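You operate a simulated robot arm through the tools that you are given. There is no shell and no other tool.

You are at the controls of a simulated robot arm. One attempt, no reset.

Task
Zero the thickness screen with the grey strip on the black base.
Fine: turn the zero knob till the screen shows the figure on the strip; lift the thickness lever, swing the arm aside, put the strip back. Where these are worked on the way, their far stop is far enough and under half their travel is too little: thickness lever.

Only the result counts: the job must be done as asked and must still hold three seconds after the hand-in. Knocking over, shifting, dropping, spilling or breaking anything else fails it.

Robot
A 7-joint arm with a two-finger parallel gripper, fixed in place. Base frame: the origin is at the foot of the arm, x ahead of it, y to its left, z up; the work surface is at about z = 860. Units: mm, rad, N and s.
Its first joint turns from -2.601 to 2.601 rad. Payload 3.43 kg.
The TCP is the grasp point between the finger pads, 30 mm short of the fingertips. In the tool frame z runs along the fingers and y along their closing line. The gripper opens to 94 mm. The fingers are 28 mm wide and 10 mm thick; the gripper's body (50 by 96 mm) begins 55 mm behind the TCP.
Orientation is told as [roll, pitch, yaw] about the base's x, y, z axes, in that order, counted from this pose: with the fingers straight down and closing along the base's y, the tool's x points along the base's -x, its y along +y and its z along -z.

Tools
- The arm moves only by the tool arm_command. Its argument "deltas" is a list of rows, each an object of numbers (a shift or turn left out is 0, a gripper value left out holds the last): "x", "y", "z": the shift along the tool's x, y, z in mm; "ax", "ay", "az": the turn, a rotation vector about the tool's x, y, z in rad. In form: [{"x": .., "y": .., "z": .., "ax": .., "ay": .., "az": ..}, ...]. A call has 1 to 20 rows; each row is the pose to reach, as a shift and turn from the pose commanded when the call began, along the tool's axes at that moment. "grip" is the closure, from 0 (fully open) to 1 (shut), set as the call begins (left out, the last holds). A row lasts 0.2 s, in which the tool goes at most 50 mm and 0.15 rad; a call with a longer step from one row to the next is refused whole, and so is a gripper value outside its range. A pose out of reach is approached as far as the arm can. The call stops where the force on the tool passes 40 N (or 10 N more than at its start, if that is more) or the arm is blocked; 0.2 s more then pass. The fingers move at their own pace (about 45 mm/s each) and stop on an object; they squeeze with about 44 N. The grip force told is the motor's: it shows also when the fingers shut on nothing. Time passes only in rows, and 0.2 s behind the last, so rows that repeat a pose let the fingers close. It gives the time, the measured TCP pose, the force on the tool (base axes), the opening and the grip force at its end, in the units of the frame above (readings bear some noise), with the torque about the TCP (base axes, N m) and any sound that the robot's microphone picked up.
- Cameras (640 x 400 px; columns grow to the right, rows downward): "scene" is fixed at [216, -503, 1669]; the picture's right is [-0.32, -0.95, 0.00], its down [-0.87, 0.29, -0.40] and it looks along [0.38, -0.13, -0.92] (base axes); focal length 303 px, centre (320, 200). "wrist" rides on the gripper at [76, 14, -102] in the tool frame; the picture's right is [-0.18, 0.98, 0.00], its down [-0.75, -0.14, -0.64] and it looks along [-0.63, -0.12, 0.77] (tool axes); focal length 243 px, centre (320, 200). There is no depth. A picture from a camera that has moved, and an enlarged one, comes with that camera's place and axes in the base frame and with its lens. The place of the scene camera against the robot may be out by one fixed shift of up to 18 mm in any direction.
- snapshot(camera): a new picture of that camera. The clock stands still meanwhile.
- close_up(camera, box): a new picture of the part [left, top, right, bottom] of that camera's present view, enlarged. The clock stands still meanwhile.
- close_job(): hands the job in; it is judged then, once.

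Places have to be worked out from the pictures, the camera data and where the tool is seen. Open the gripper and draw the arm clear of the work before you hand the job in, unless the task says otherwise.

The tools are called after "Request:" by a JSON object that holds its "fn" and its "kwargs". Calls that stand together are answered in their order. arm_command: Moves the arm, as the interface text tells. Its arguments: {"type":"object","properties":{"deltas":{"type":"array"},"grip":{"type":"number"}},"required":["deltas"]} The other tools are called the same way: snapshot (camera) takes a picture; close_up (camera, box) takes an enlarged picture of a part of a camera's view; close_job () hands the job in.

At the start:

```text
clock: 0.0
tcp_pos: [609.2, -777.8, 1199.1]
ee_rot: [0.0, 0.002, 0.0]
contact_force: [0.1, 0.4, -0.7]
ft_torque: [-0.01, 0.04, 0.04]
finger_gap: 93.8
gripper_force: 0.0
```

scene: 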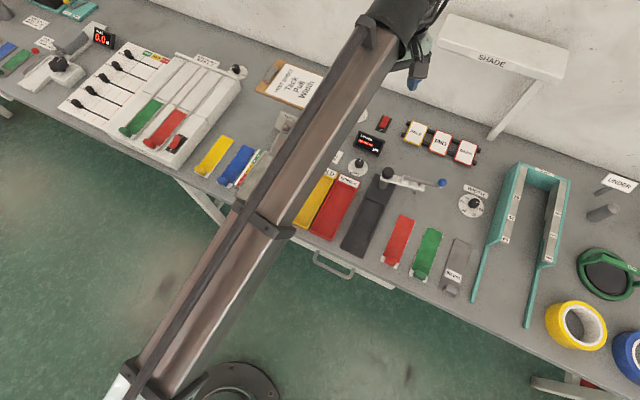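
wrist: 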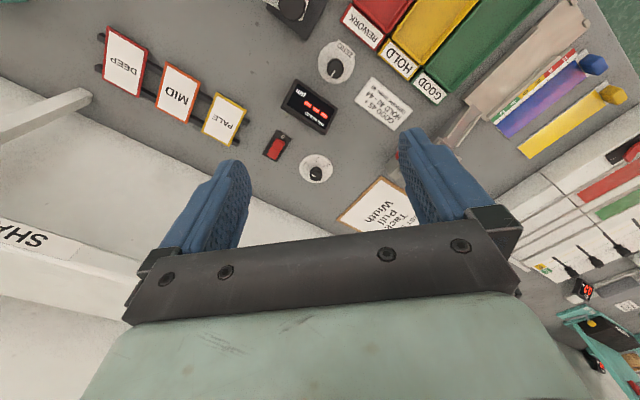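

I'll start by looking at the scene in detail before any motion.

Request:
{"fn": "close_up", "kwargs": {"camera": "scene", "box": [320, 100, 520, 300]}}

Request:
{"fn": "close_up", "kwargs": {"camera": "scene", "box": [0, 0, 160, 130]}}

Request:
{"fn": "close_up", "kwargs": {"camera": "wrist", "box": [240, 0, 480, 240]}}

```text
2.00 times, centred on (420, 200) of scene
camera zoom: at [216.0, -503.0, 1669.0], right [-0.32, -0.95, 0.0], down [-0.87, 0.29, -0.4], along [0.38, -0.13, -0.92], focal length 605 px, centre (120, 200)
```

zoom: 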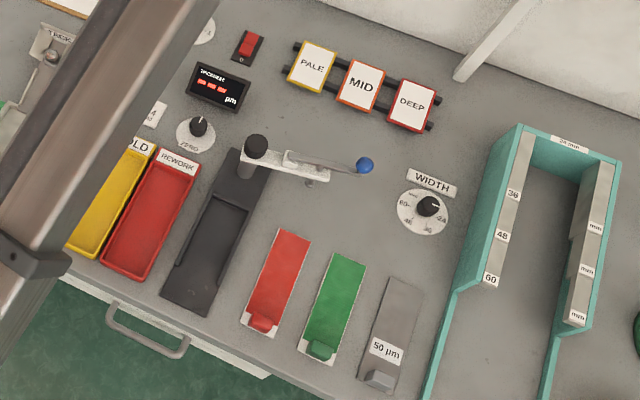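

```text
3.08 times, centred on (80, 65) of scene
camera zoom: at [216.0, -503.0, 1669.0], right [-0.32, -0.95, 0.0], down [-0.87, 0.29, -0.4], along [0.38, -0.13, -0.92], focal length 931 px, centre (1058, 615)
```

zoom: 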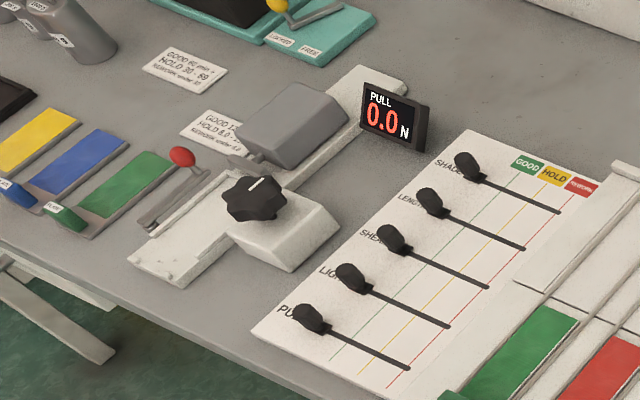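

```text
1.67 times, centred on (360, 120) of wrist
camera zoom: at [532.7, -763.1, 1300.5], right [0.18, 0.98, 0.0], down [0.75, -0.14, 0.64], along [0.63, -0.12, -0.77], focal length 404 px, centre (253, 333)
```

zoom: 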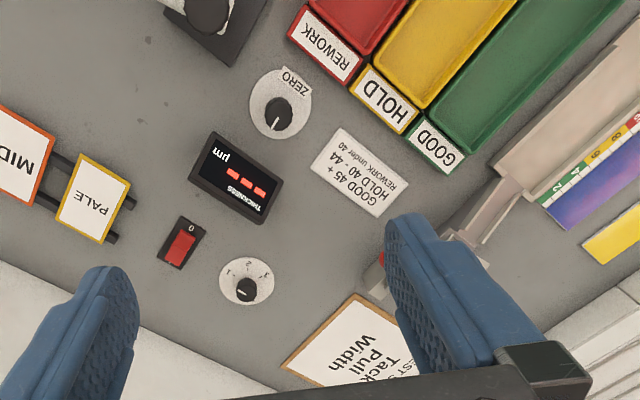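

The thickness station (black base, swing arm with black pivot knob and blue-ended lever, ZERO knob, screen showing dashes) sits at roughly (480,-740), and the grey 50 µm strip near (250,-899). I'll draw back and yaw to about -0.76 so the wrist camera sees the station squarely.

Request:
{"fn": "arm_command", "kwargs": {"deltas": [{"x": 31, "y": 19, "z": 5, "az": 0.076}, {"x": 62, "y": 38, "z": 10, "az": 0.152}, {"x": 92, "y": 57, "z": 15, "az": 0.228}, {"x": 123, "y": 76, "z": 20, "az": 0.304}, {"x": 154, "y": 95, "z": 25, "az": 0.38}, {"x": 185, "y": 115, "z": 30, "az": 0.456}, {"x": 216, "y": 134, "z": 35, "az": 0.532}, {"x": 246, "y": 153, "z": 40, "az": 0.608}, {"x": 277, "y": 172, "z": 45, "az": 0.684}, {"x": 308, "y": 191, "z": 50, "az": 0.76}, {"x": 308, "y": 191, "z": 50, "az": 0.76}]}}

Request:
{"fn": "snapshot", "kwargs": {"camera": "wrist"}}

Request:
{"fn": "snapshot", "kwargs": {"camera": "scene"}}

```text
clock: 1.3
tcp_pos: [450.2, -680.6, 1173.8]
ee_rot: [-0.007, -0.006, -0.379]
contact_force: [4.0, -1.4, -4.5]
ft_torque: [-0.09, 0.22, -0.14]
finger_gap: 93.9
gripper_force: 0.0
stopped in row 6: the force on the tool passed its limit at 63 N (the readings are from after the stop); the commanded pose is now the measured one
```

```text
taken
camera wrist: at [384.3, -638.3, 1275.1], right [0.54, 0.84, -0.01], down [0.65, -0.4, 0.65], along [0.54, -0.35, -0.76], focal length 243 px, centre (320, 200)
```

wrist: 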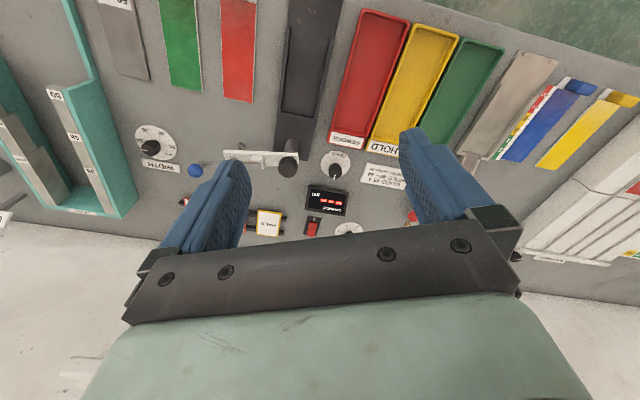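

```text
taken
```

scene: 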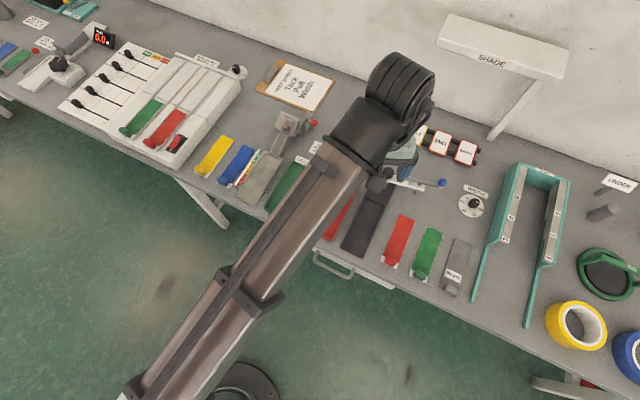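

The stop at 63 N with near-zero residual looks like an inertial jolt in free air at z≈1174 (nothing visible near the fingers). I'll continue the same retreat more slowly.

Request:
{"fn": "arm_command", "kwargs": {"deltas": [{"x": 8, "y": 1.5, "z": 1, "az": 0.02}, {"x": 22, "y": 4, "z": 3, "az": 0.05}, {"x": 36, "y": 6.5, "z": 5, "az": 0.08}, {"x": 50, "y": 9, "z": 7.5, "az": 0.11}, {"x": 64, "y": 12, "z": 9.5, "az": 0.14}, {"x": 78, "y": 14.5, "z": 12, "az": 0.17}, {"x": 92, "y": 17, "z": 14, "az": 0.2}, {"x": 106, "y": 19.5, "z": 16, "az": 0.23}, {"x": 120, "y": 22, "z": 18, "az": 0.26}, {"x": 134, "y": 25, "z": 20, "az": 0.29}, {"x": 148, "y": 27.5, "z": 22, "az": 0.32}, {"x": 162, "y": 30, "z": 24, "az": 0.35}, {"x": 170, "y": 31.5, "z": 25.5, "az": 0.37}, {"x": 173, "y": 32, "z": 26, "az": 0.38}]}}

Request:
{"fn": "snapshot", "kwargs": {"camera": "wrist"}}

Request:
{"fn": "snapshot", "kwargs": {"camera": "scene"}}

```text
clock: 1.9
tcp_pos: [435.5, -671.3, 1171.3]
ee_rot: [-0.011, -0.01, -0.413]
contact_force: [5.2, -0.7, -8.9]
ft_torque: [-0.3, 0.2, -0.24]
finger_gap: 94.3
gripper_force: 0.0
stopped in row 2: the force on the tool passed its limit at 44 N (the readings are from after the stop); the commanded pose is now the measured one
```

```text
taken
camera wrist: at [370.8, -627.0, 1271.2], right [0.56, 0.83, -0.01], down [0.63, -0.42, 0.65], along [0.54, -0.37, -0.76], focal length 243 px, centre (320, 200)
```

wrist: 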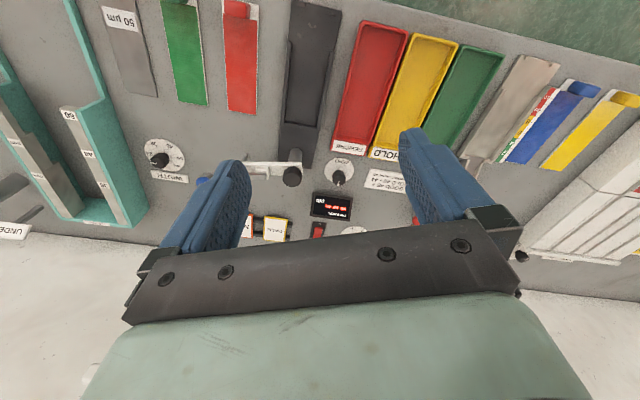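

```text
taken
```

scene: 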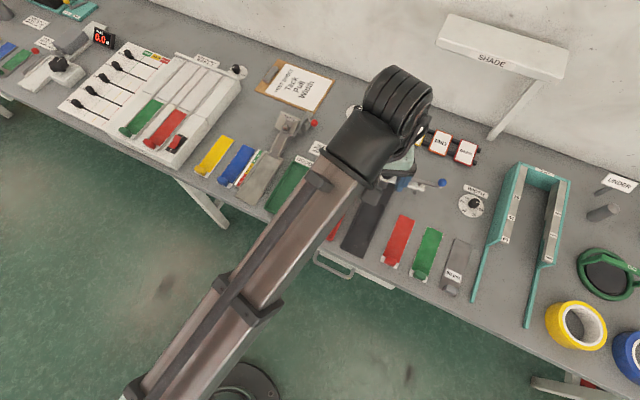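

Again a stop in free air with nothing visible touching; it may be arm-dynamics related. I'll test a small slow pure translation back to separate the effect of translation from the turn.

Request:
{"fn": "arm_command", "kwargs": {"deltas": [{"x": 3}, {"x": 8}, {"x": 14}, {"x": 20}, {"x": 26}, {"x": 30}, {"x": 32}, {"x": 32}]}}

```text
clock: 2.8
tcp_pos: [422.1, -666.6, 1169.8]
ee_rot: [-0.013, -0.014, -0.414]
contact_force: [3.2, -5.2, -9.8]
ft_torque: [0.13, -0.2, 0.12]
finger_gap: 94.0
gripper_force: 0.1
stopped in row 4: the force on the tool passed its limit at 42 N (the readings are from after the stop); the commanded pose is now the measured one
```

The residual force (about -10 N in z) grows as I retreat at this height, so the arm is likely near a folding limit. I'll descend slowly instead and watch the force.

Request:
{"fn": "arm_command", "kwargs": {"deltas": [{"z": 2}, {"z": 6}, {"z": 11}, {"z": 17}, {"z": 23}, {"z": 28}, {"z": 30}, {"z": 30}]}}

Request:
{"fn": "snapshot", "kwargs": {"camera": "scene"}}

```text
clock: 4.5
tcp_pos: [421.2, -666.1, 1141.0]
ee_rot: [-0.01, -0.014, -0.413]
contact_force: [0.2, 0.2, 0.6]
ft_torque: [0.03, -0.03, 0.01]
finger_gap: 93.9
gripper_force: 0.1
```

```text
taken
```

scene: 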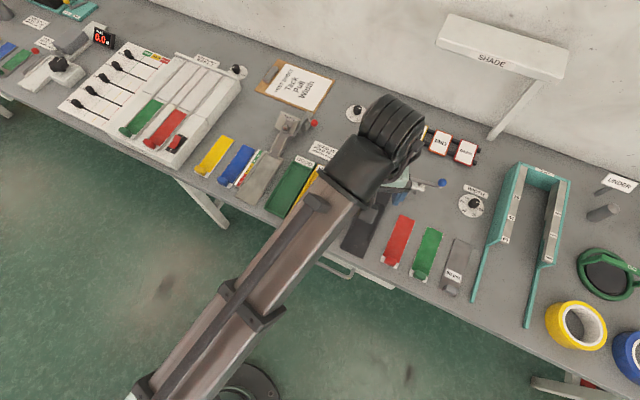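

Force is back to zero after descending, so the limit was geometric. I'll now go down further while retreating and finish the yaw to -0.76.

Request:
{"fn": "arm_command", "kwargs": {"deltas": [{"z": 3}, {"z": 10}, {"z": 18}, {"z": 26, "x": 4, "az": 0.02}, {"z": 34, "x": 12, "y": 2, "az": 0.05}, {"z": 42, "x": 22, "y": 4, "az": 0.08}, {"z": 50, "x": 32, "y": 6, "az": 0.11}, {"z": 56, "x": 42, "y": 9, "az": 0.14}, {"z": 60, "x": 52, "y": 11, "az": 0.17}, {"z": 61, "x": 62, "y": 13, "az": 0.2}, {"z": 61, "x": 72, "y": 15, "az": 0.23}, {"z": 61, "x": 82, "y": 18, "az": 0.26}, {"z": 61, "x": 92, "y": 20, "az": 0.29}, {"z": 61, "x": 100, "y": 22, "az": 0.32}, {"z": 61, "x": 107, "y": 24, "az": 0.34}, {"z": 61, "x": 110, "y": 24, "az": 0.347}, {"z": 61, "x": 110, "y": 24, "az": 0.347}]}}

Request:
{"fn": "snapshot", "kwargs": {"camera": "wrist"}}

```text
clock: 8.2
tcp_pos: [330.7, -601.6, 1078.5]
ee_rot: [-0.005, -0.016, -0.761]
contact_force: [0.4, 1.5, -0.3]
ft_torque: [-0.05, -0.01, 0.02]
finger_gap: 93.9
gripper_force: 0.1
```

```text
taken
camera wrist: at [285.6, -536.7, 1178.1], right [0.81, 0.58, 0.0], down [0.44, -0.61, 0.65], along [0.38, -0.53, -0.76], focal length 243 px, centre (320, 200)
```

wrist: 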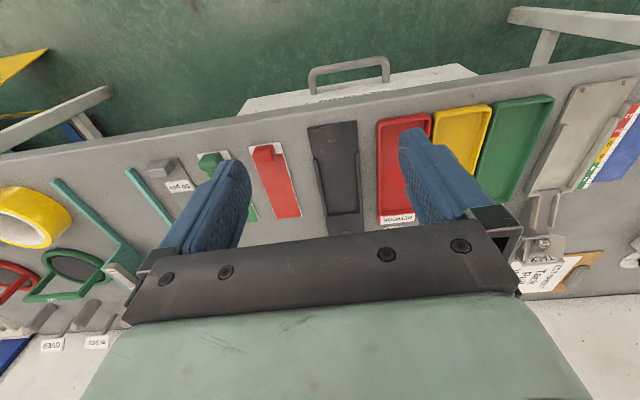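

Good: now force-free. Ray-casting the black base gives an angle of about -46°, so the bench is turned about -0.79. I'll move outward about 180 mm, trim the tilt and yaw to -0.79, and look at the pivot/arm.

Request:
{"fn": "arm_command", "kwargs": {"deltas": [{"x": -3}, {"x": -10, "ay": 0.004}, {"x": -22, "ay": 0.008, "az": 0.005}, {"x": -35, "ay": 0.012, "az": 0.01, "ax": -0.002}, {"x": -49, "ay": 0.016, "az": 0.015, "ax": -0.005}, {"x": -63, "ay": 0.016, "az": 0.02, "ax": -0.005}, {"x": -77, "ay": 0.016, "az": 0.025, "ax": -0.005}, {"x": -91, "ay": 0.016, "az": 0.029, "ax": -0.005}, {"x": -105, "ay": 0.016, "az": 0.029, "ax": -0.005}, {"x": -119, "ay": 0.016, "az": 0.029, "ax": -0.005}, {"x": -133, "ay": 0.016, "az": 0.029, "ax": -0.005}, {"x": -147, "ay": 0.016, "az": 0.029, "ax": -0.005}, {"x": -160, "ay": 0.016, "az": 0.029, "ax": -0.005}, {"x": -171, "ay": 0.016, "az": 0.029, "ax": -0.005}, {"x": -179, "ay": 0.016, "az": 0.029, "ax": -0.005}, {"x": -181, "ay": 0.016, "az": 0.029, "ax": -0.005}, {"x": -181, "ay": 0.016, "az": 0.029, "ax": -0.005}]}}

Request:
{"fn": "snapshot", "kwargs": {"camera": "wrist"}}

Request:
{"fn": "close_up", "kwargs": {"camera": "wrist", "box": [200, 0, 440, 160]}}

```text
clock: 11.8
tcp_pos: [463.3, -727.0, 1080.8]
ee_rot: [0.0, 0.001, -0.792]
contact_force: [-0.5, -0.7, 0.1]
ft_torque: [-0.01, -0.02, 0.02]
finger_gap: 93.9
gripper_force: 0.1
```

```text
taken
camera wrist: at [419.1, -662.5, 1182.5], right [0.83, 0.56, 0.0], down [0.43, -0.63, 0.64], along [0.36, -0.53, -0.77], focal length 243 px, centre (320, 200)
```

wrist: 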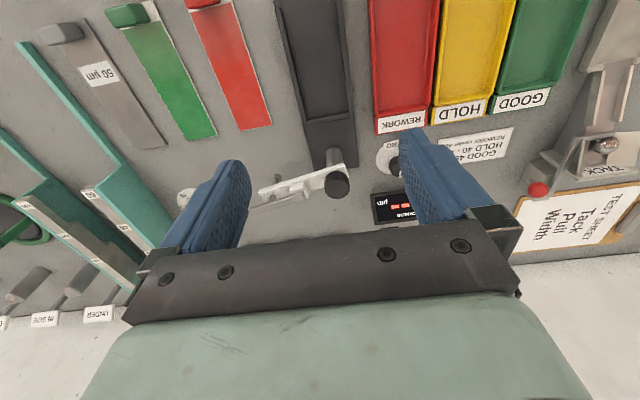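

```text
2.50 times, centred on (320, 80) of wrist
camera zoom: at [419.1, -662.5, 1182.5], right [0.83, 0.56, 0.0], down [0.43, -0.63, 0.64], along [0.36, -0.53, -0.77], focal length 606 px, centre (320, 500)
```

zoom: 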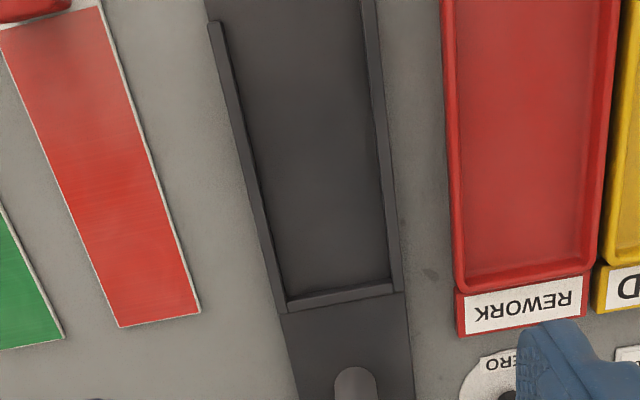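

The black base has a recess with side and far walls, open at the front; its yaw comes out about -0.806. Now a closer look at the swing arm, knob and lever region, and at the strips.

Request:
{"fn": "close_up", "kwargs": {"camera": "wrist", "box": [230, 130, 410, 240]}}

Request:
{"fn": "close_up", "kwargs": {"camera": "wrist", "box": [20, 0, 180, 160]}}

Request:
{"fn": "close_up", "kwargs": {"camera": "scene", "box": [360, 150, 480, 300]}}

```text
3.56 times, centred on (320, 185) of wrist
camera zoom: at [419.1, -662.5, 1182.5], right [0.83, 0.56, 0.0], down [0.43, -0.63, 0.64], along [0.36, -0.53, -0.77], focal length 863 px, centre (320, 253)
```

zoom: 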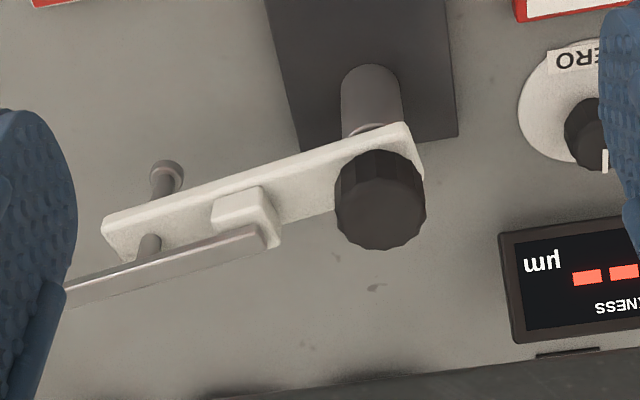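

```text
2.50 times, centred on (100, 80) of wrist
camera zoom: at [419.1, -662.5, 1182.5], right [0.83, 0.56, 0.0], down [0.43, -0.63, 0.64], along [0.36, -0.53, -0.77], focal length 606 px, centre (870, 500)
```

zoom: 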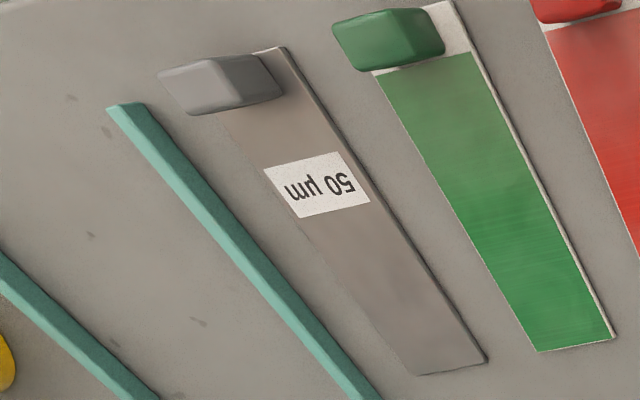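

```text
2.67 times, centred on (420, 225) of scene
camera zoom: at [216.0, -503.0, 1669.0], right [-0.32, -0.95, 0.0], down [-0.87, 0.29, -0.4], along [0.38, -0.13, -0.92], focal length 807 px, centre (53, 133)
```

zoom: 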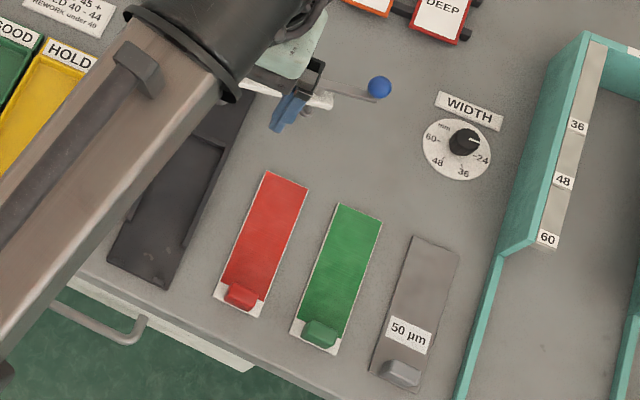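

The arm bar carries a plunger and a lever with the blue ball at its end, pointing right (aside). Pivot knob triangulates to about (533,-795,945). I'll move outward and slightly right to see this mechanism clear of the fingers.

Request:
{"fn": "arm_command", "kwargs": {"deltas": [{"x": -3, "y": -2}, {"x": -9, "y": -5}, {"x": -18, "y": -10}, {"x": -28, "y": -15}, {"x": -38, "y": -21}, {"x": -48, "y": -27}, {"x": -58, "y": -33}, {"x": -68, "y": -38}, {"x": -77, "y": -43}, {"x": -84, "y": -47}, {"x": -89, "y": -49}, {"x": -90, "y": -50}, {"x": -90, "y": -50}]}}

Request:
{"fn": "snapshot", "kwargs": {"camera": "wrist"}}

Request:
{"fn": "close_up", "kwargs": {"camera": "wrist", "box": [220, 40, 420, 165]}}

```text
clock: 14.6
tcp_pos: [490.5, -826.0, 1080.8]
ee_rot: [0.0, -0.002, -0.792]
contact_force: [-0.2, -0.7, -1.0]
ft_torque: [0.0, 0.01, -0.01]
finger_gap: 94.1
gripper_force: 0.2
```

```text
taken
camera wrist: at [446.2, -761.3, 1182.4], right [0.83, 0.56, 0.0], down [0.43, -0.63, 0.64], along [0.36, -0.53, -0.77], focal length 243 px, centre (320, 200)
```

wrist: 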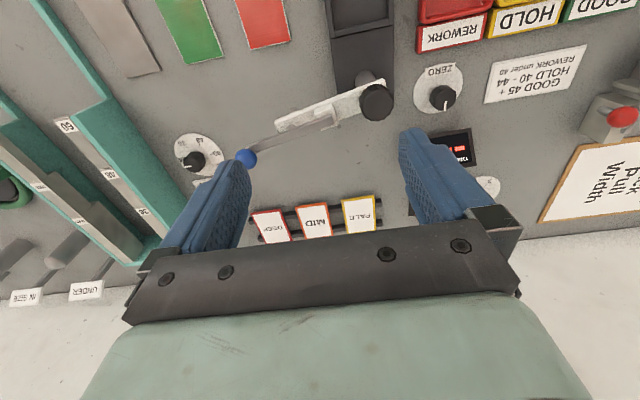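

```text
3.20 times, centred on (320, 102) of wrist
camera zoom: at [446.2, -761.3, 1182.4], right [0.83, 0.56, 0.0], down [0.43, -0.63, 0.64], along [0.36, -0.53, -0.77], focal length 776 px, centre (320, 512)
```

zoom: 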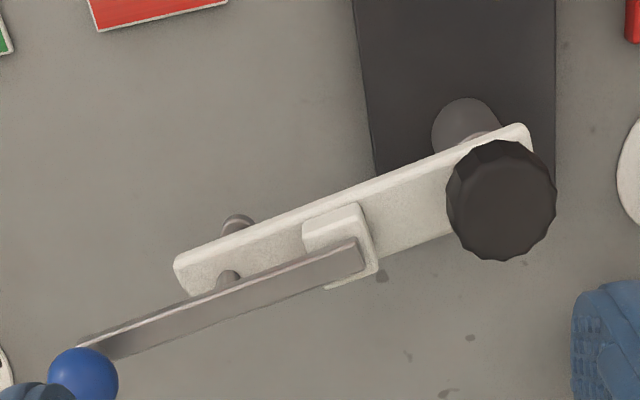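

Ball now triangulates to about (453,-903,970) (lever raised), pivot knob to (533,-794.5,947), plunger ~90 mm from the pivot; ZERO knob near (616,-755). Next I move over the grey strip's tab to measure it, trimming yaw to -0.808.

Request:
{"fn": "arm_command", "kwargs": {"deltas": [{"x": 4, "y": -3}, {"x": 12, "y": -10}, {"x": 25, "y": -21, "z": 2}, {"x": 40, "y": -34, "z": 4}, {"x": 55, "y": -47, "z": 6}, {"x": 70, "y": -59, "z": 9, "az": 0.003}, {"x": 85, "y": -72, "z": 12, "az": 0.006}, {"x": 100, "y": -85, "z": 15, "az": 0.009}, {"x": 115, "y": -97, "z": 18, "az": 0.012}, {"x": 130, "y": -110, "z": 21, "az": 0.016}, {"x": 145, "y": -123, "z": 24, "az": 0.016}, {"x": 160, "y": -135, "z": 27, "az": 0.016}, {"x": 175, "y": -148, "z": 30, "az": 0.016}, {"x": 190, "y": -161, "z": 33, "az": 0.016}, {"x": 205, "y": -173, "z": 36, "az": 0.016}, {"x": 218, "y": -184, "z": 38, "az": 0.016}, {"x": 229, "y": -193, "z": 39, "az": 0.016}, {"x": 236, "y": -199, "z": 40, "az": 0.016}, {"x": 239, "y": -202, "z": 40, "az": 0.016}, {"x": 239, "y": -202, "z": 40, "az": 0.016}]}}

Request:
{"fn": "snapshot", "kwargs": {"camera": "wrist"}}

Request:
{"fn": "close_up", "kwargs": {"camera": "wrist", "box": [240, 20, 420, 180]}}

```text
clock: 18.8
tcp_pos: [179.0, -796.1, 1038.7]
ee_rot: [-0.001, 0.0, -0.807]
contact_force: [0.1, -0.1, -0.4]
ft_torque: [0.01, -0.03, -0.01]
finger_gap: 94.1
gripper_force: 0.1
```

```text
taken
camera wrist: at [135.8, -731.0, 1141.1], right [0.84, 0.55, 0.0], down [0.42, -0.64, 0.64], along [0.35, -0.54, -0.77], focal length 243 px, centre (320, 200)
```

wrist: 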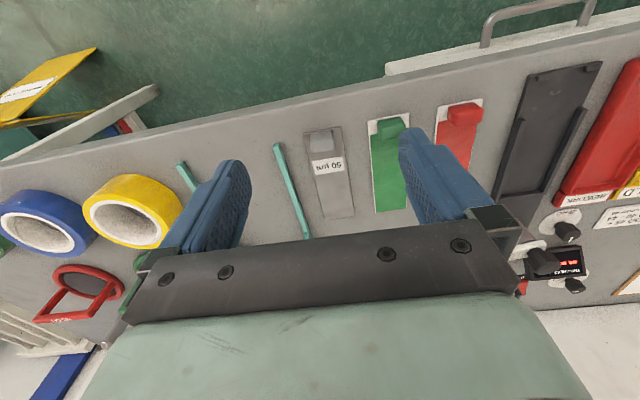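

```text
2.50 times, centred on (330, 100) of wrist
camera zoom: at [135.8, -731.0, 1141.1], right [0.84, 0.55, 0.0], down [0.42, -0.64, 0.64], along [0.35, -0.54, -0.77], focal length 606 px, centre (295, 450)
```

zoom: 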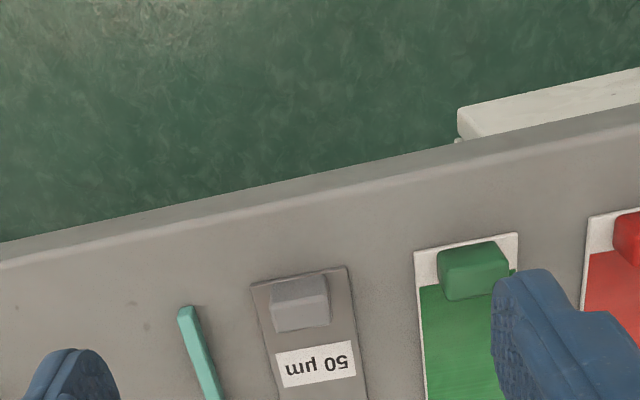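

The tab block is about 25 wide × 15 deep × 20 high, centred near (210.4,-839), strip axis q≈-444.5. I'll narrow the gripper to ~47 mm and go to a hover above it (tips ~z 915), then check.

Request:
{"fn": "arm_command", "kwargs": {"deltas": [{"x": -3, "z": 2}, {"x": -10, "y": -1, "z": 8}, {"x": -20, "y": -3, "z": 18}, {"x": -32, "y": -4, "z": 30}, {"x": -42, "y": -5, "z": 44}, {"x": -49, "y": -6, "z": 58}, {"x": -52, "y": -7, "z": 70}, {"x": -52.7, "y": -7, "z": 80}, {"x": -52.7, "y": -7, "z": 88}, {"x": -52.7, "y": -7, "z": 93}, {"x": -52.7, "y": -7, "z": 94}, {"x": -52.7, "y": -7, "z": 94}], "grip": 0.5}}

Request:
{"fn": "snapshot", "kwargs": {"camera": "wrist"}}

Request:
{"fn": "snapshot", "kwargs": {"camera": "scene"}}

```text
clock: 21.4
tcp_pos: [209.4, -841.7, 946.9]
ee_rot: [0.0, -0.001, -0.806]
contact_force: [0.5, 1.1, 0.4]
ft_torque: [-0.04, 0.02, 0.0]
finger_gap: 46.8
gripper_force: 0.0
```

```text
taken
camera wrist: at [167.6, -776.0, 1048.4], right [0.84, 0.55, 0.0], down [0.42, -0.64, 0.64], along [0.35, -0.54, -0.77], focal length 243 px, centre (320, 200)
```

wrist: 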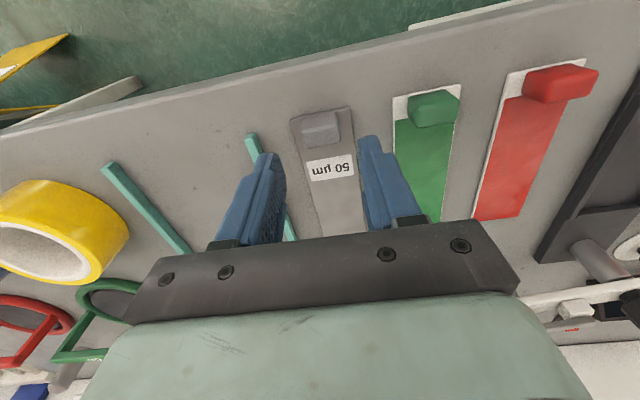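

```text
taken
```

scene: 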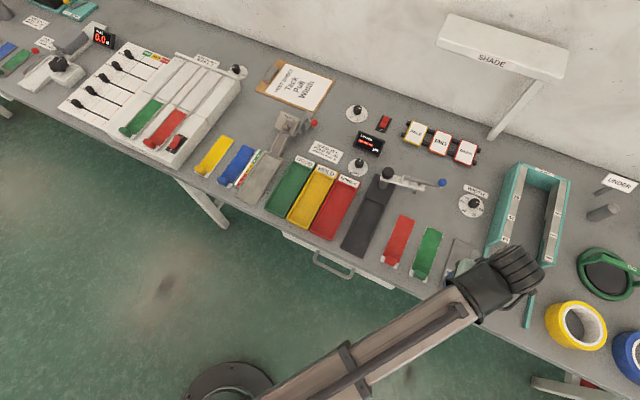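

Hovering at TCP (209.4,-841.7,947). Let me zoom on the tab to refine its position and height before descending.

Request:
{"fn": "close_up", "kwargs": {"camera": "wrist", "box": [260, 90, 400, 180]}}

Request:
{"fn": "close_up", "kwargs": {"camera": "scene", "box": [330, 110, 480, 210]}}

```text
4.44 times, centred on (330, 135) of wrist
camera zoom: at [167.6, -776.0, 1048.4], right [0.84, 0.55, 0.0], down [0.42, -0.64, 0.64], along [0.35, -0.54, -0.77], focal length 1078 px, centre (276, 489)
```

zoom: 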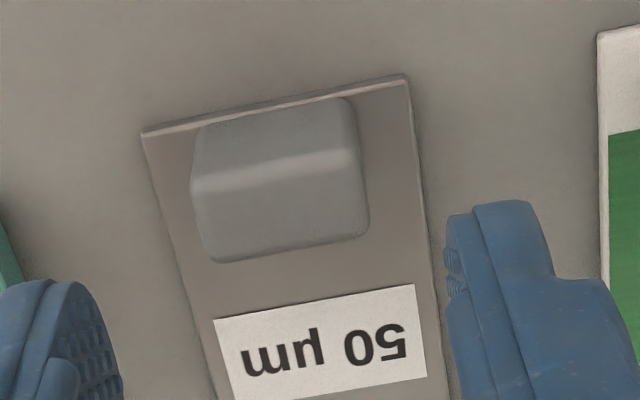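

```text
4.00 times, centred on (405, 160) of scene
camera zoom: at [216.0, -503.0, 1669.0], right [-0.32, -0.95, 0.0], down [-0.87, 0.29, -0.4], along [0.38, -0.13, -0.92], focal length 1210 px, centre (-20, 360)
```

zoom: 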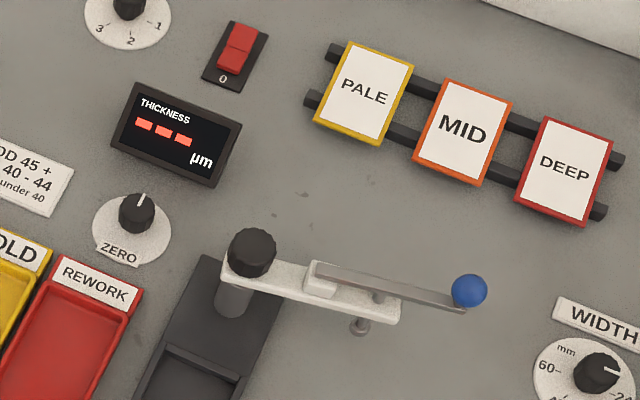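

The tab is at (210.2,-839.2), top z≈886, strip yaw ≈-0.785. I'll shift ~2 mm, trim yaw to -0.79, descend to TCP z≈898 (tips ≈868, just above the strip plate).

Request:
{"fn": "arm_command", "kwargs": {"deltas": [{"x": 0.5, "y": 1, "z": 2, "az": -0.005}, {"x": 1.2, "y": 2.3, "z": 8, "az": -0.015}, {"x": 1.2, "y": 2.3, "z": 16, "az": -0.015}, {"x": 1.2, "y": 2.3, "z": 24, "az": -0.015}, {"x": 1.2, "y": 2.3, "z": 32, "az": -0.015}, {"x": 1.2, "y": 2.3, "z": 39, "az": -0.015}, {"x": 1.2, "y": 2.3, "z": 44, "az": -0.015}, {"x": 1.2, "y": 2.3, "z": 47.5, "az": -0.015}, {"x": 1.2, "y": 2.3, "z": 49, "az": -0.015}, {"x": 1.2, "y": 2.3, "z": 49, "az": -0.015}]}}

Request:
{"fn": "close_up", "kwargs": {"camera": "wrist", "box": [200, 80, 440, 240]}}

```text
clock: 23.6
tcp_pos: [210.9, -839.0, 895.9]
ee_rot: [0.001, 0.0, -0.791]
contact_force: [-0.5, -0.3, -0.3]
ft_torque: [-0.03, -0.01, 0.0]
finger_gap: 47.1
gripper_force: 0.1
```

```text
2.50 times, centred on (320, 160) of wrist
camera zoom: at [167.8, -773.8, 998.7], right [0.83, 0.56, 0.0], down [0.43, -0.64, 0.64], along [0.36, -0.53, -0.77], focal length 606 px, centre (320, 300)
```

zoom: 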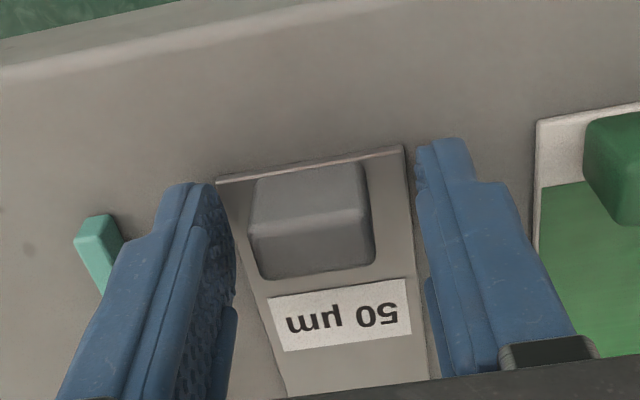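

The fingers straddle the tab symmetrically with no contact (z 895.9). I'll raise 1 mm and close the gripper on the tab.

Request:
{"fn": "arm_command", "kwargs": {"deltas": [{"z": -1}, {"z": -1}, {"z": -1}, {"z": -1}, {"z": -1}], "grip": 1.0}}

Request:
{"fn": "close_up", "kwargs": {"camera": "wrist", "box": [200, 80, 440, 240]}}

```text
clock: 24.8
tcp_pos: [211.7, -838.5, 898.3]
ee_rot: [0.0, -0.001, -0.792]
contact_force: [-0.1, -0.7, -0.1]
ft_torque: [0.03, 0.04, -0.03]
finger_gap: 27.4
gripper_force: 44.2
```

```text
2.50 times, centred on (320, 160) of wrist
camera zoom: at [167.8, -773.5, 999.8], right [0.83, 0.56, 0.0], down [0.43, -0.64, 0.64], along [0.36, -0.53, -0.77], focal length 606 px, centre (320, 300)
```

zoom: 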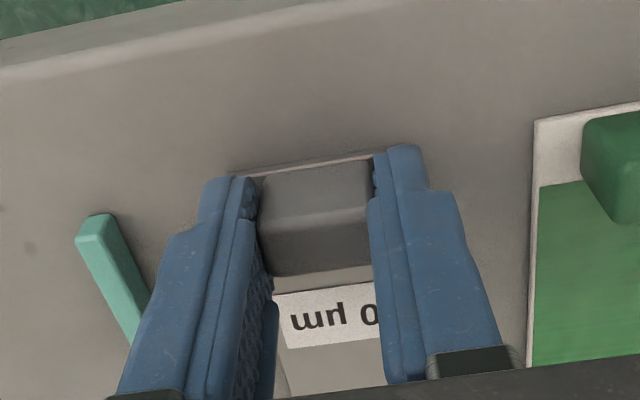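

Gripped (27.4 mm, 44 N). Home pose for the strip: about (211.2,-838.8,897), yaw -0.791. Now lift straight up slowly and check how it hangs.

Request:
{"fn": "arm_command", "kwargs": {"deltas": [{"z": -1.5}, {"z": -4}, {"z": -8}, {"z": -14}, {"z": -21}, {"z": -29}, {"z": -37}, {"z": -45}, {"z": -52}, {"z": -57}, {"z": -60}, {"z": -60}, {"z": -60}]}}

Request:
{"fn": "snapshot", "kwargs": {"camera": "wrist"}}

Request:
{"fn": "close_up", "kwargs": {"camera": "scene", "box": [400, 200, 560, 330]}}

```text
clock: 27.6
tcp_pos: [211.6, -838.6, 958.4]
ee_rot: [0.001, 0.0, -0.791]
contact_force: [0.7, -0.9, 0.3]
ft_torque: [-0.01, 0.0, 0.0]
finger_gap: 0.0
gripper_force: 33.3
```

```text
taken
camera wrist: at [167.5, -774.2, 1060.2], right [0.83, 0.56, 0.0], down [0.43, -0.64, 0.64], along [0.36, -0.53, -0.77], focal length 243 px, centre (320, 200)
```

wrist: 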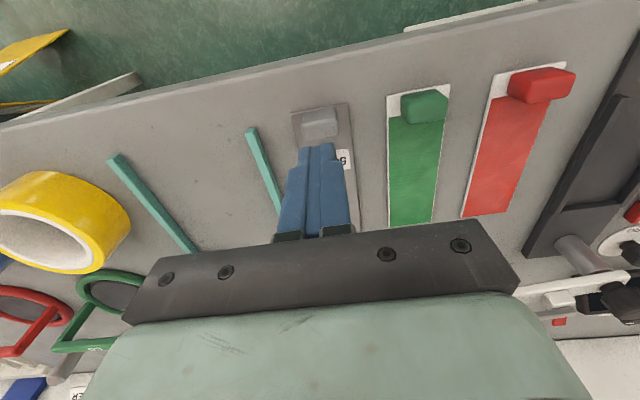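

```text
3.08 times, centred on (480, 265) of scene
camera zoom: at [216.0, -503.0, 1669.0], right [-0.32, -0.95, 0.0], down [-0.87, 0.29, -0.4], along [0.38, -0.13, -0.92], focal length 931 px, centre (-172, 0)
```

zoom: 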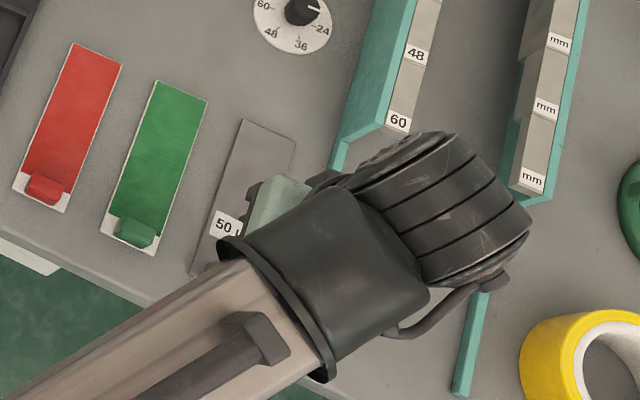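

The strip slipped out — fingers shut on nothing and it still lies on the table. I'll look closely at whether it moved, then retry with readings during the lift.

Request:
{"fn": "close_up", "kwargs": {"camera": "wrist", "box": [250, 90, 390, 180]}}

```text
4.44 times, centred on (320, 135) of wrist
camera zoom: at [167.5, -774.2, 1060.2], right [0.83, 0.56, 0.0], down [0.43, -0.64, 0.64], along [0.36, -0.53, -0.77], focal length 1078 px, centre (320, 489)
```

zoom: 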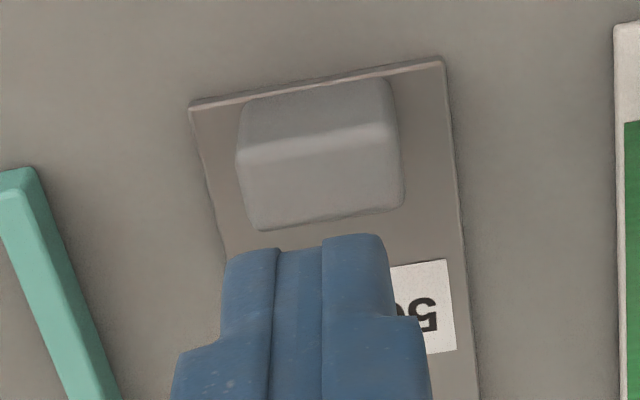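

The strip barely moved (tab centre ≈(211.6,-837.8)). I'll reopen to 47 mm, descend deeper to just touch the plate region (tips ≈864) and re-grip lower on the tab.

Request:
{"fn": "arm_command", "kwargs": {"deltas": [{"z": 0}, {"z": 0}, {"z": 0}, {"z": 3}, {"z": 10}, {"z": 20}, {"z": 30}, {"z": 40}, {"z": 48}, {"z": 54}, {"z": 58}, {"z": 61}, {"z": 63}, {"z": 64}, {"z": 64}], "grip": 0.5}}

```text
clock: 30.8
tcp_pos: [209.0, -837.3, 894.4]
ee_rot: [0.001, -0.001, -0.791]
contact_force: [0.0, 0.3, -0.3]
ft_torque: [0.0, -0.04, 0.02]
finger_gap: 47.2
gripper_force: 0.0
```

No contact at z 894.4 (tips ≈864). Closing the gripper now.

Request:
{"fn": "arm_command", "kwargs": {"deltas": [{"z": 0}, {"z": 0}, {"z": 0}, {"z": 0}, {"z": 0}], "grip": 1.0}}

Request:
{"fn": "close_up", "kwargs": {"camera": "wrist", "box": [250, 110, 390, 200]}}

```text
clock: 31.9
tcp_pos: [210.5, -838.1, 894.7]
ee_rot: [0.0, 0.0, -0.792]
contact_force: [0.3, 0.8, -0.2]
ft_torque: [-0.02, -0.12, 0.02]
finger_gap: 27.3
gripper_force: 43.7
```

```text
4.44 times, centred on (320, 155) of wrist
camera zoom: at [166.4, -773.7, 996.1], right [0.83, 0.56, 0.0], down [0.43, -0.64, 0.64], along [0.36, -0.53, -0.77], focal length 1078 px, centre (320, 400)
```

zoom: 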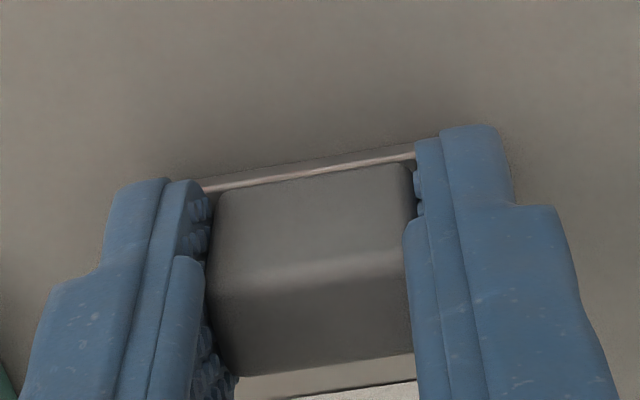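

Gripped at 27.3 mm with 43.7 N. I'll lift just 3 mm very gently and read the forces.

Request:
{"fn": "arm_command", "kwargs": {"deltas": [{"z": -0.5}, {"z": -1}, {"z": -1.5}, {"z": -2}, {"z": -2.5}, {"z": -3}, {"z": -3}]}}

Request:
{"fn": "close_up", "kwargs": {"camera": "wrist", "box": [250, 110, 390, 200]}}

```text
clock: 33.5
tcp_pos: [211.2, -839.0, 898.5]
ee_rot: [0.0, 0.0, -0.79]
contact_force: [0.5, 0.9, -3.2]
ft_torque: [0.07, 0.1, -0.02]
finger_gap: 27.1
gripper_force: 44.2
```

```text
4.44 times, centred on (320, 155) of wrist
camera zoom: at [166.8, -774.4, 999.3], right [0.83, 0.56, 0.0], down [0.43, -0.64, 0.64], along [0.36, -0.53, -0.77], focal length 1078 px, centre (320, 400)
```

zoom: 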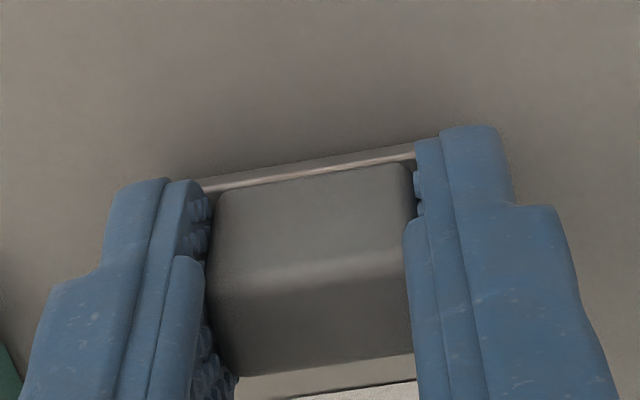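

The tab is coming up with the fingers now (−3.2 N load). I'll continue slowly another 12 mm.

Request:
{"fn": "arm_command", "kwargs": {"deltas": [{"z": -1}, {"z": -2}, {"z": -3}, {"z": -4}, {"z": -5}, {"z": -6}, {"z": -7}, {"z": -8}, {"z": -9}, {"z": -10}, {"z": -11}, {"z": -12}, {"z": -12}]}}

Request:
{"fn": "snapshot", "kwargs": {"camera": "wrist"}}

Request:
{"fn": "close_up", "kwargs": {"camera": "scene", "box": [400, 200, 560, 330]}}

```text
clock: 36.4
tcp_pos: [210.0, -837.9, 909.8]
ee_rot: [0.0, 0.0, -0.79]
contact_force: [-0.3, -0.7, -1.2]
ft_torque: [0.09, 0.1, 0.04]
finger_gap: 27.6
gripper_force: 43.8
```

```text
taken
camera wrist: at [167.3, -773.8, 1011.5], right [0.83, 0.56, 0.0], down [0.43, -0.64, 0.64], along [0.36, -0.53, -0.77], focal length 243 px, centre (320, 200)
```

wrist: 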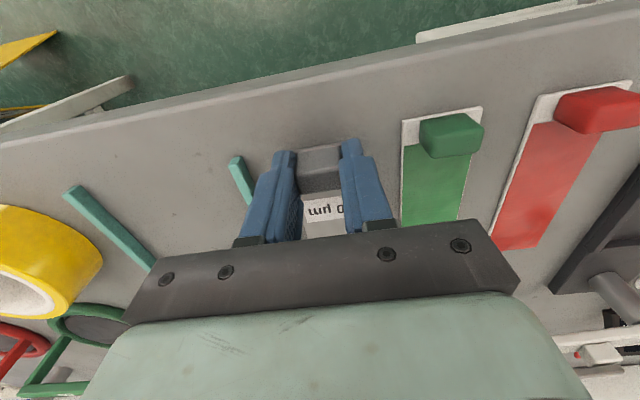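

```text
3.08 times, centred on (480, 265) of scene
camera zoom: at [216.0, -503.0, 1669.0], right [-0.32, -0.95, 0.0], down [-0.87, 0.29, -0.4], along [0.38, -0.13, -0.92], focal length 931 px, centre (-172, 0)
```

zoom: 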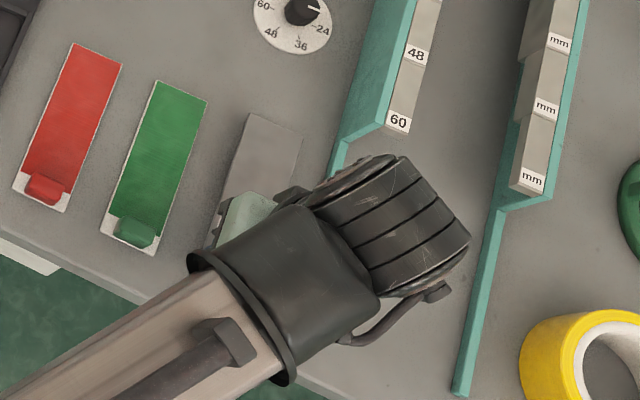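

The strip is held level (torque ≈0.13 Nm, no ground contact). I'll lift to about z 942 gently.

Request:
{"fn": "arm_command", "kwargs": {"deltas": [{"z": -1}, {"z": -2}, {"z": -4}, {"z": -6}, {"z": -8}, {"z": -10}, {"z": -12}, {"z": -14}, {"z": -16}, {"z": -18}, {"z": -20}, {"z": -22}, {"z": -24}, {"z": -26}, {"z": -28}, {"z": -30}, {"z": -31}, {"z": -32}, {"z": -32}]}}

Request:
{"fn": "close_up", "kwargs": {"camera": "wrist", "box": [220, 100, 420, 240]}}

Request:
{"fn": "close_up", "kwargs": {"camera": "scene", "box": [400, 200, 560, 330]}}

```text
clock: 40.4
tcp_pos: [210.9, -836.9, 941.3]
ee_rot: [0.0, 0.0, -0.79]
contact_force: [0.2, 0.1, -2.6]
ft_torque: [0.11, 0.11, 0.0]
finger_gap: 27.2
gripper_force: 43.7
```

```text
2.86 times, centred on (320, 170) of wrist
camera zoom: at [167.2, -773.5, 1043.5], right [0.83, 0.56, 0.0], down [0.43, -0.64, 0.64], along [0.36, -0.53, -0.77], focal length 693 px, centre (320, 286)
```

zoom: 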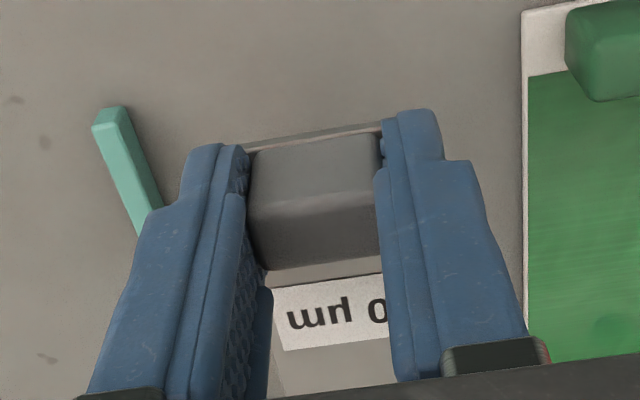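

```text
3.08 times, centred on (480, 265) of scene
camera zoom: at [216.0, -503.0, 1669.0], right [-0.32, -0.95, 0.0], down [-0.87, 0.29, -0.4], along [0.38, -0.13, -0.92], focal length 931 px, centre (-172, 0)
```

zoom: 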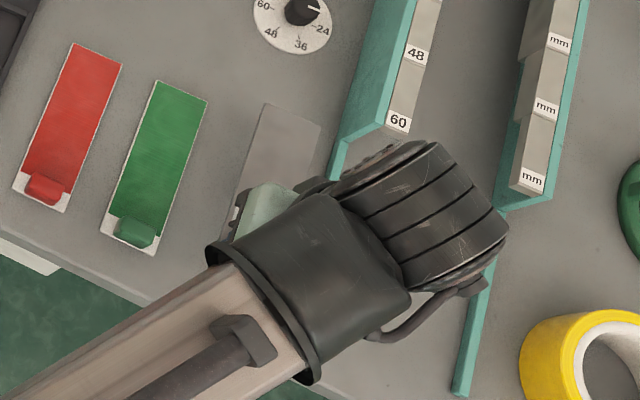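

Strip is securely held at z 941. Slot centreline works out at q≈-182, yaw -0.808; target tab position about (392,-650). I'll carry it laterally (above the red/green tabs), first half.

Request:
{"fn": "arm_command", "kwargs": {"deltas": [{"y": 1}, {"y": 4}, {"y": 9}, {"x": 0.3, "y": 16}, {"x": 0.6, "y": 24}, {"x": 1, "y": 33}, {"x": 1.2, "y": 43}, {"x": 1.5, "y": 54}, {"x": 1.8, "y": 65}, {"x": 2, "y": 76}, {"x": 2.3, "y": 87}, {"x": 2.5, "y": 98}, {"x": 2.8, "y": 108}, {"x": 3, "y": 117}, {"x": 3, "y": 124}, {"x": 3, "y": 128}, {"x": 3, "y": 130}, {"x": 3, "y": 130}]}}

Request:
{"fn": "close_up", "kwargs": {"camera": "wrist", "box": [220, 100, 420, 240]}}

Request:
{"fn": "snapshot", "kwargs": {"camera": "scene"}}

```text
clock: 44.1
tcp_pos: [300.9, -744.2, 941.7]
ee_rot: [0.0, 0.001, -0.79]
contact_force: [-0.6, 0.4, -2.3]
ft_torque: [0.1, 0.05, -0.01]
finger_gap: 27.3
gripper_force: 44.1
```

```text
2.86 times, centred on (320, 170) of wrist
camera zoom: at [257.8, -679.9, 1042.8], right [0.83, 0.56, 0.0], down [0.43, -0.64, 0.64], along [0.36, -0.53, -0.77], focal length 693 px, centre (320, 286)
```

zoom: 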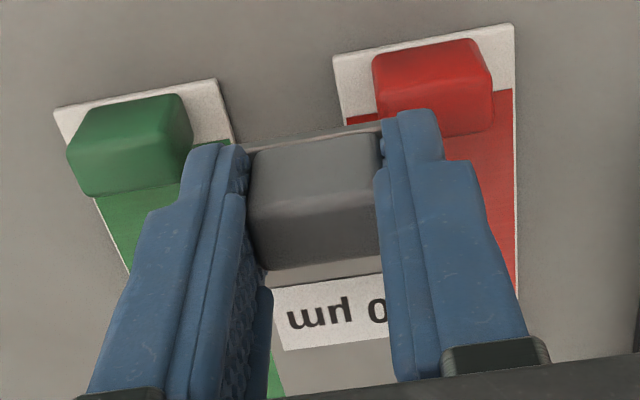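

```text
taken
```

scene: 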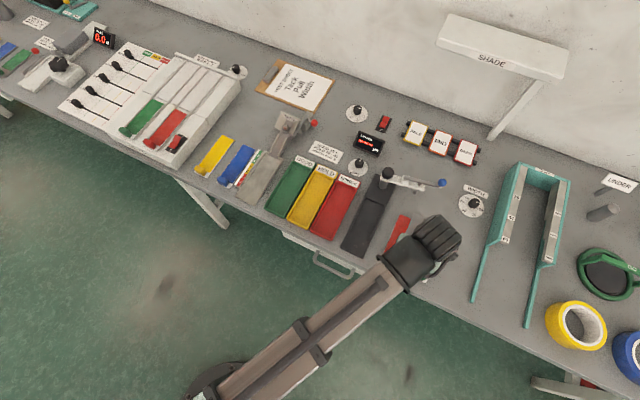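

Good, still secure. Second half of the lateral carry to (392.4,-649.8), with yaw to -0.808.

Request:
{"fn": "arm_command", "kwargs": {"deltas": [{"y": 1}, {"y": 4}, {"y": 9}, {"x": 0.3, "y": 16, "az": 0.002}, {"x": 0.6, "y": 24, "az": 0.004}, {"x": 1, "y": 33, "az": 0.006}, {"x": 1.2, "y": 43, "az": 0.008}, {"x": 1.5, "y": 54, "az": 0.01}, {"x": 1.8, "y": 65, "az": 0.012}, {"x": 2, "y": 76, "az": 0.014}, {"x": 2.3, "y": 87, "az": 0.016}, {"x": 2.5, "y": 98, "az": 0.018}, {"x": 2.8, "y": 108, "az": 0.018}, {"x": 3, "y": 117, "az": 0.018}, {"x": 3.2, "y": 125, "az": 0.018}, {"x": 3.2, "y": 129, "az": 0.018}, {"x": 3.2, "y": 131.4, "az": 0.018}, {"x": 3.2, "y": 131.4, "az": 0.018}]}}

Request:
{"fn": "snapshot", "kwargs": {"camera": "wrist"}}

Request:
{"fn": "close_up", "kwargs": {"camera": "wrist", "box": [220, 80, 420, 240]}}

Request:
{"fn": "close_up", "kwargs": {"camera": "scene", "box": [320, 140, 460, 280]}}

```text
clock: 48.0
tcp_pos: [392.0, -649.6, 941.3]
ee_rot: [-0.001, 0.001, -0.81]
contact_force: [0.4, 0.5, -2.5]
ft_torque: [0.11, 0.06, 0.01]
finger_gap: 27.3
gripper_force: 44.5
```

```text
taken
camera wrist: at [349.9, -585.1, 1042.8], right [0.84, 0.54, 0.0], down [0.42, -0.64, 0.64], along [0.35, -0.54, -0.77], focal length 243 px, centre (320, 200)
```

wrist: 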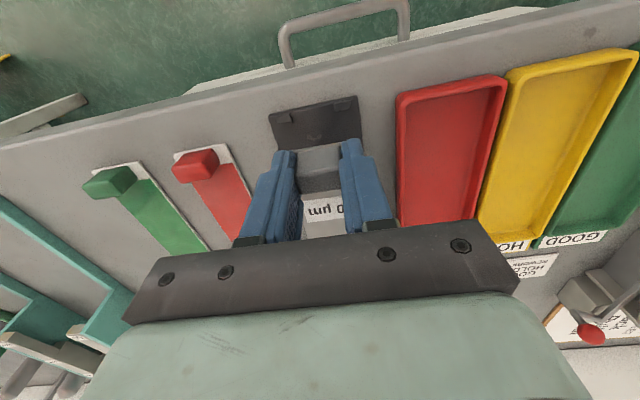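

```text
2.50 times, centred on (320, 160) of wrist
camera zoom: at [349.9, -585.1, 1042.8], right [0.84, 0.54, 0.0], down [0.42, -0.64, 0.64], along [0.35, -0.54, -0.77], focal length 606 px, centre (320, 300)
```

zoom: 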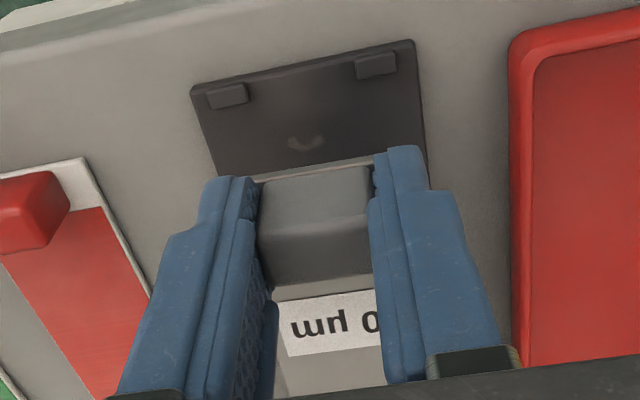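

```text
2.86 times, centred on (390, 210) of scene
camera zoom: at [216.0, -503.0, 1669.0], right [-0.32, -0.95, 0.0], down [-0.87, 0.29, -0.4], along [0.38, -0.13, -0.92], focal length 864 px, centre (120, 171)
```

zoom: 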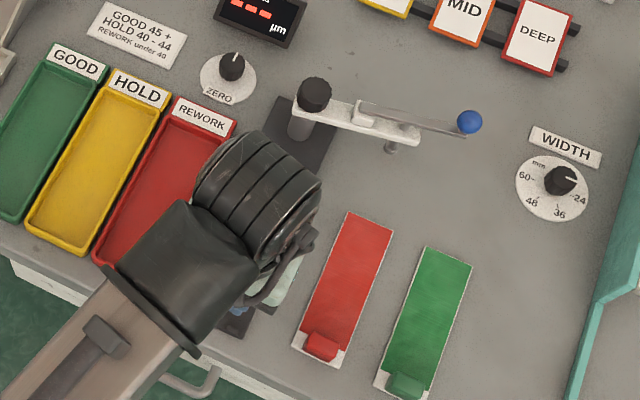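

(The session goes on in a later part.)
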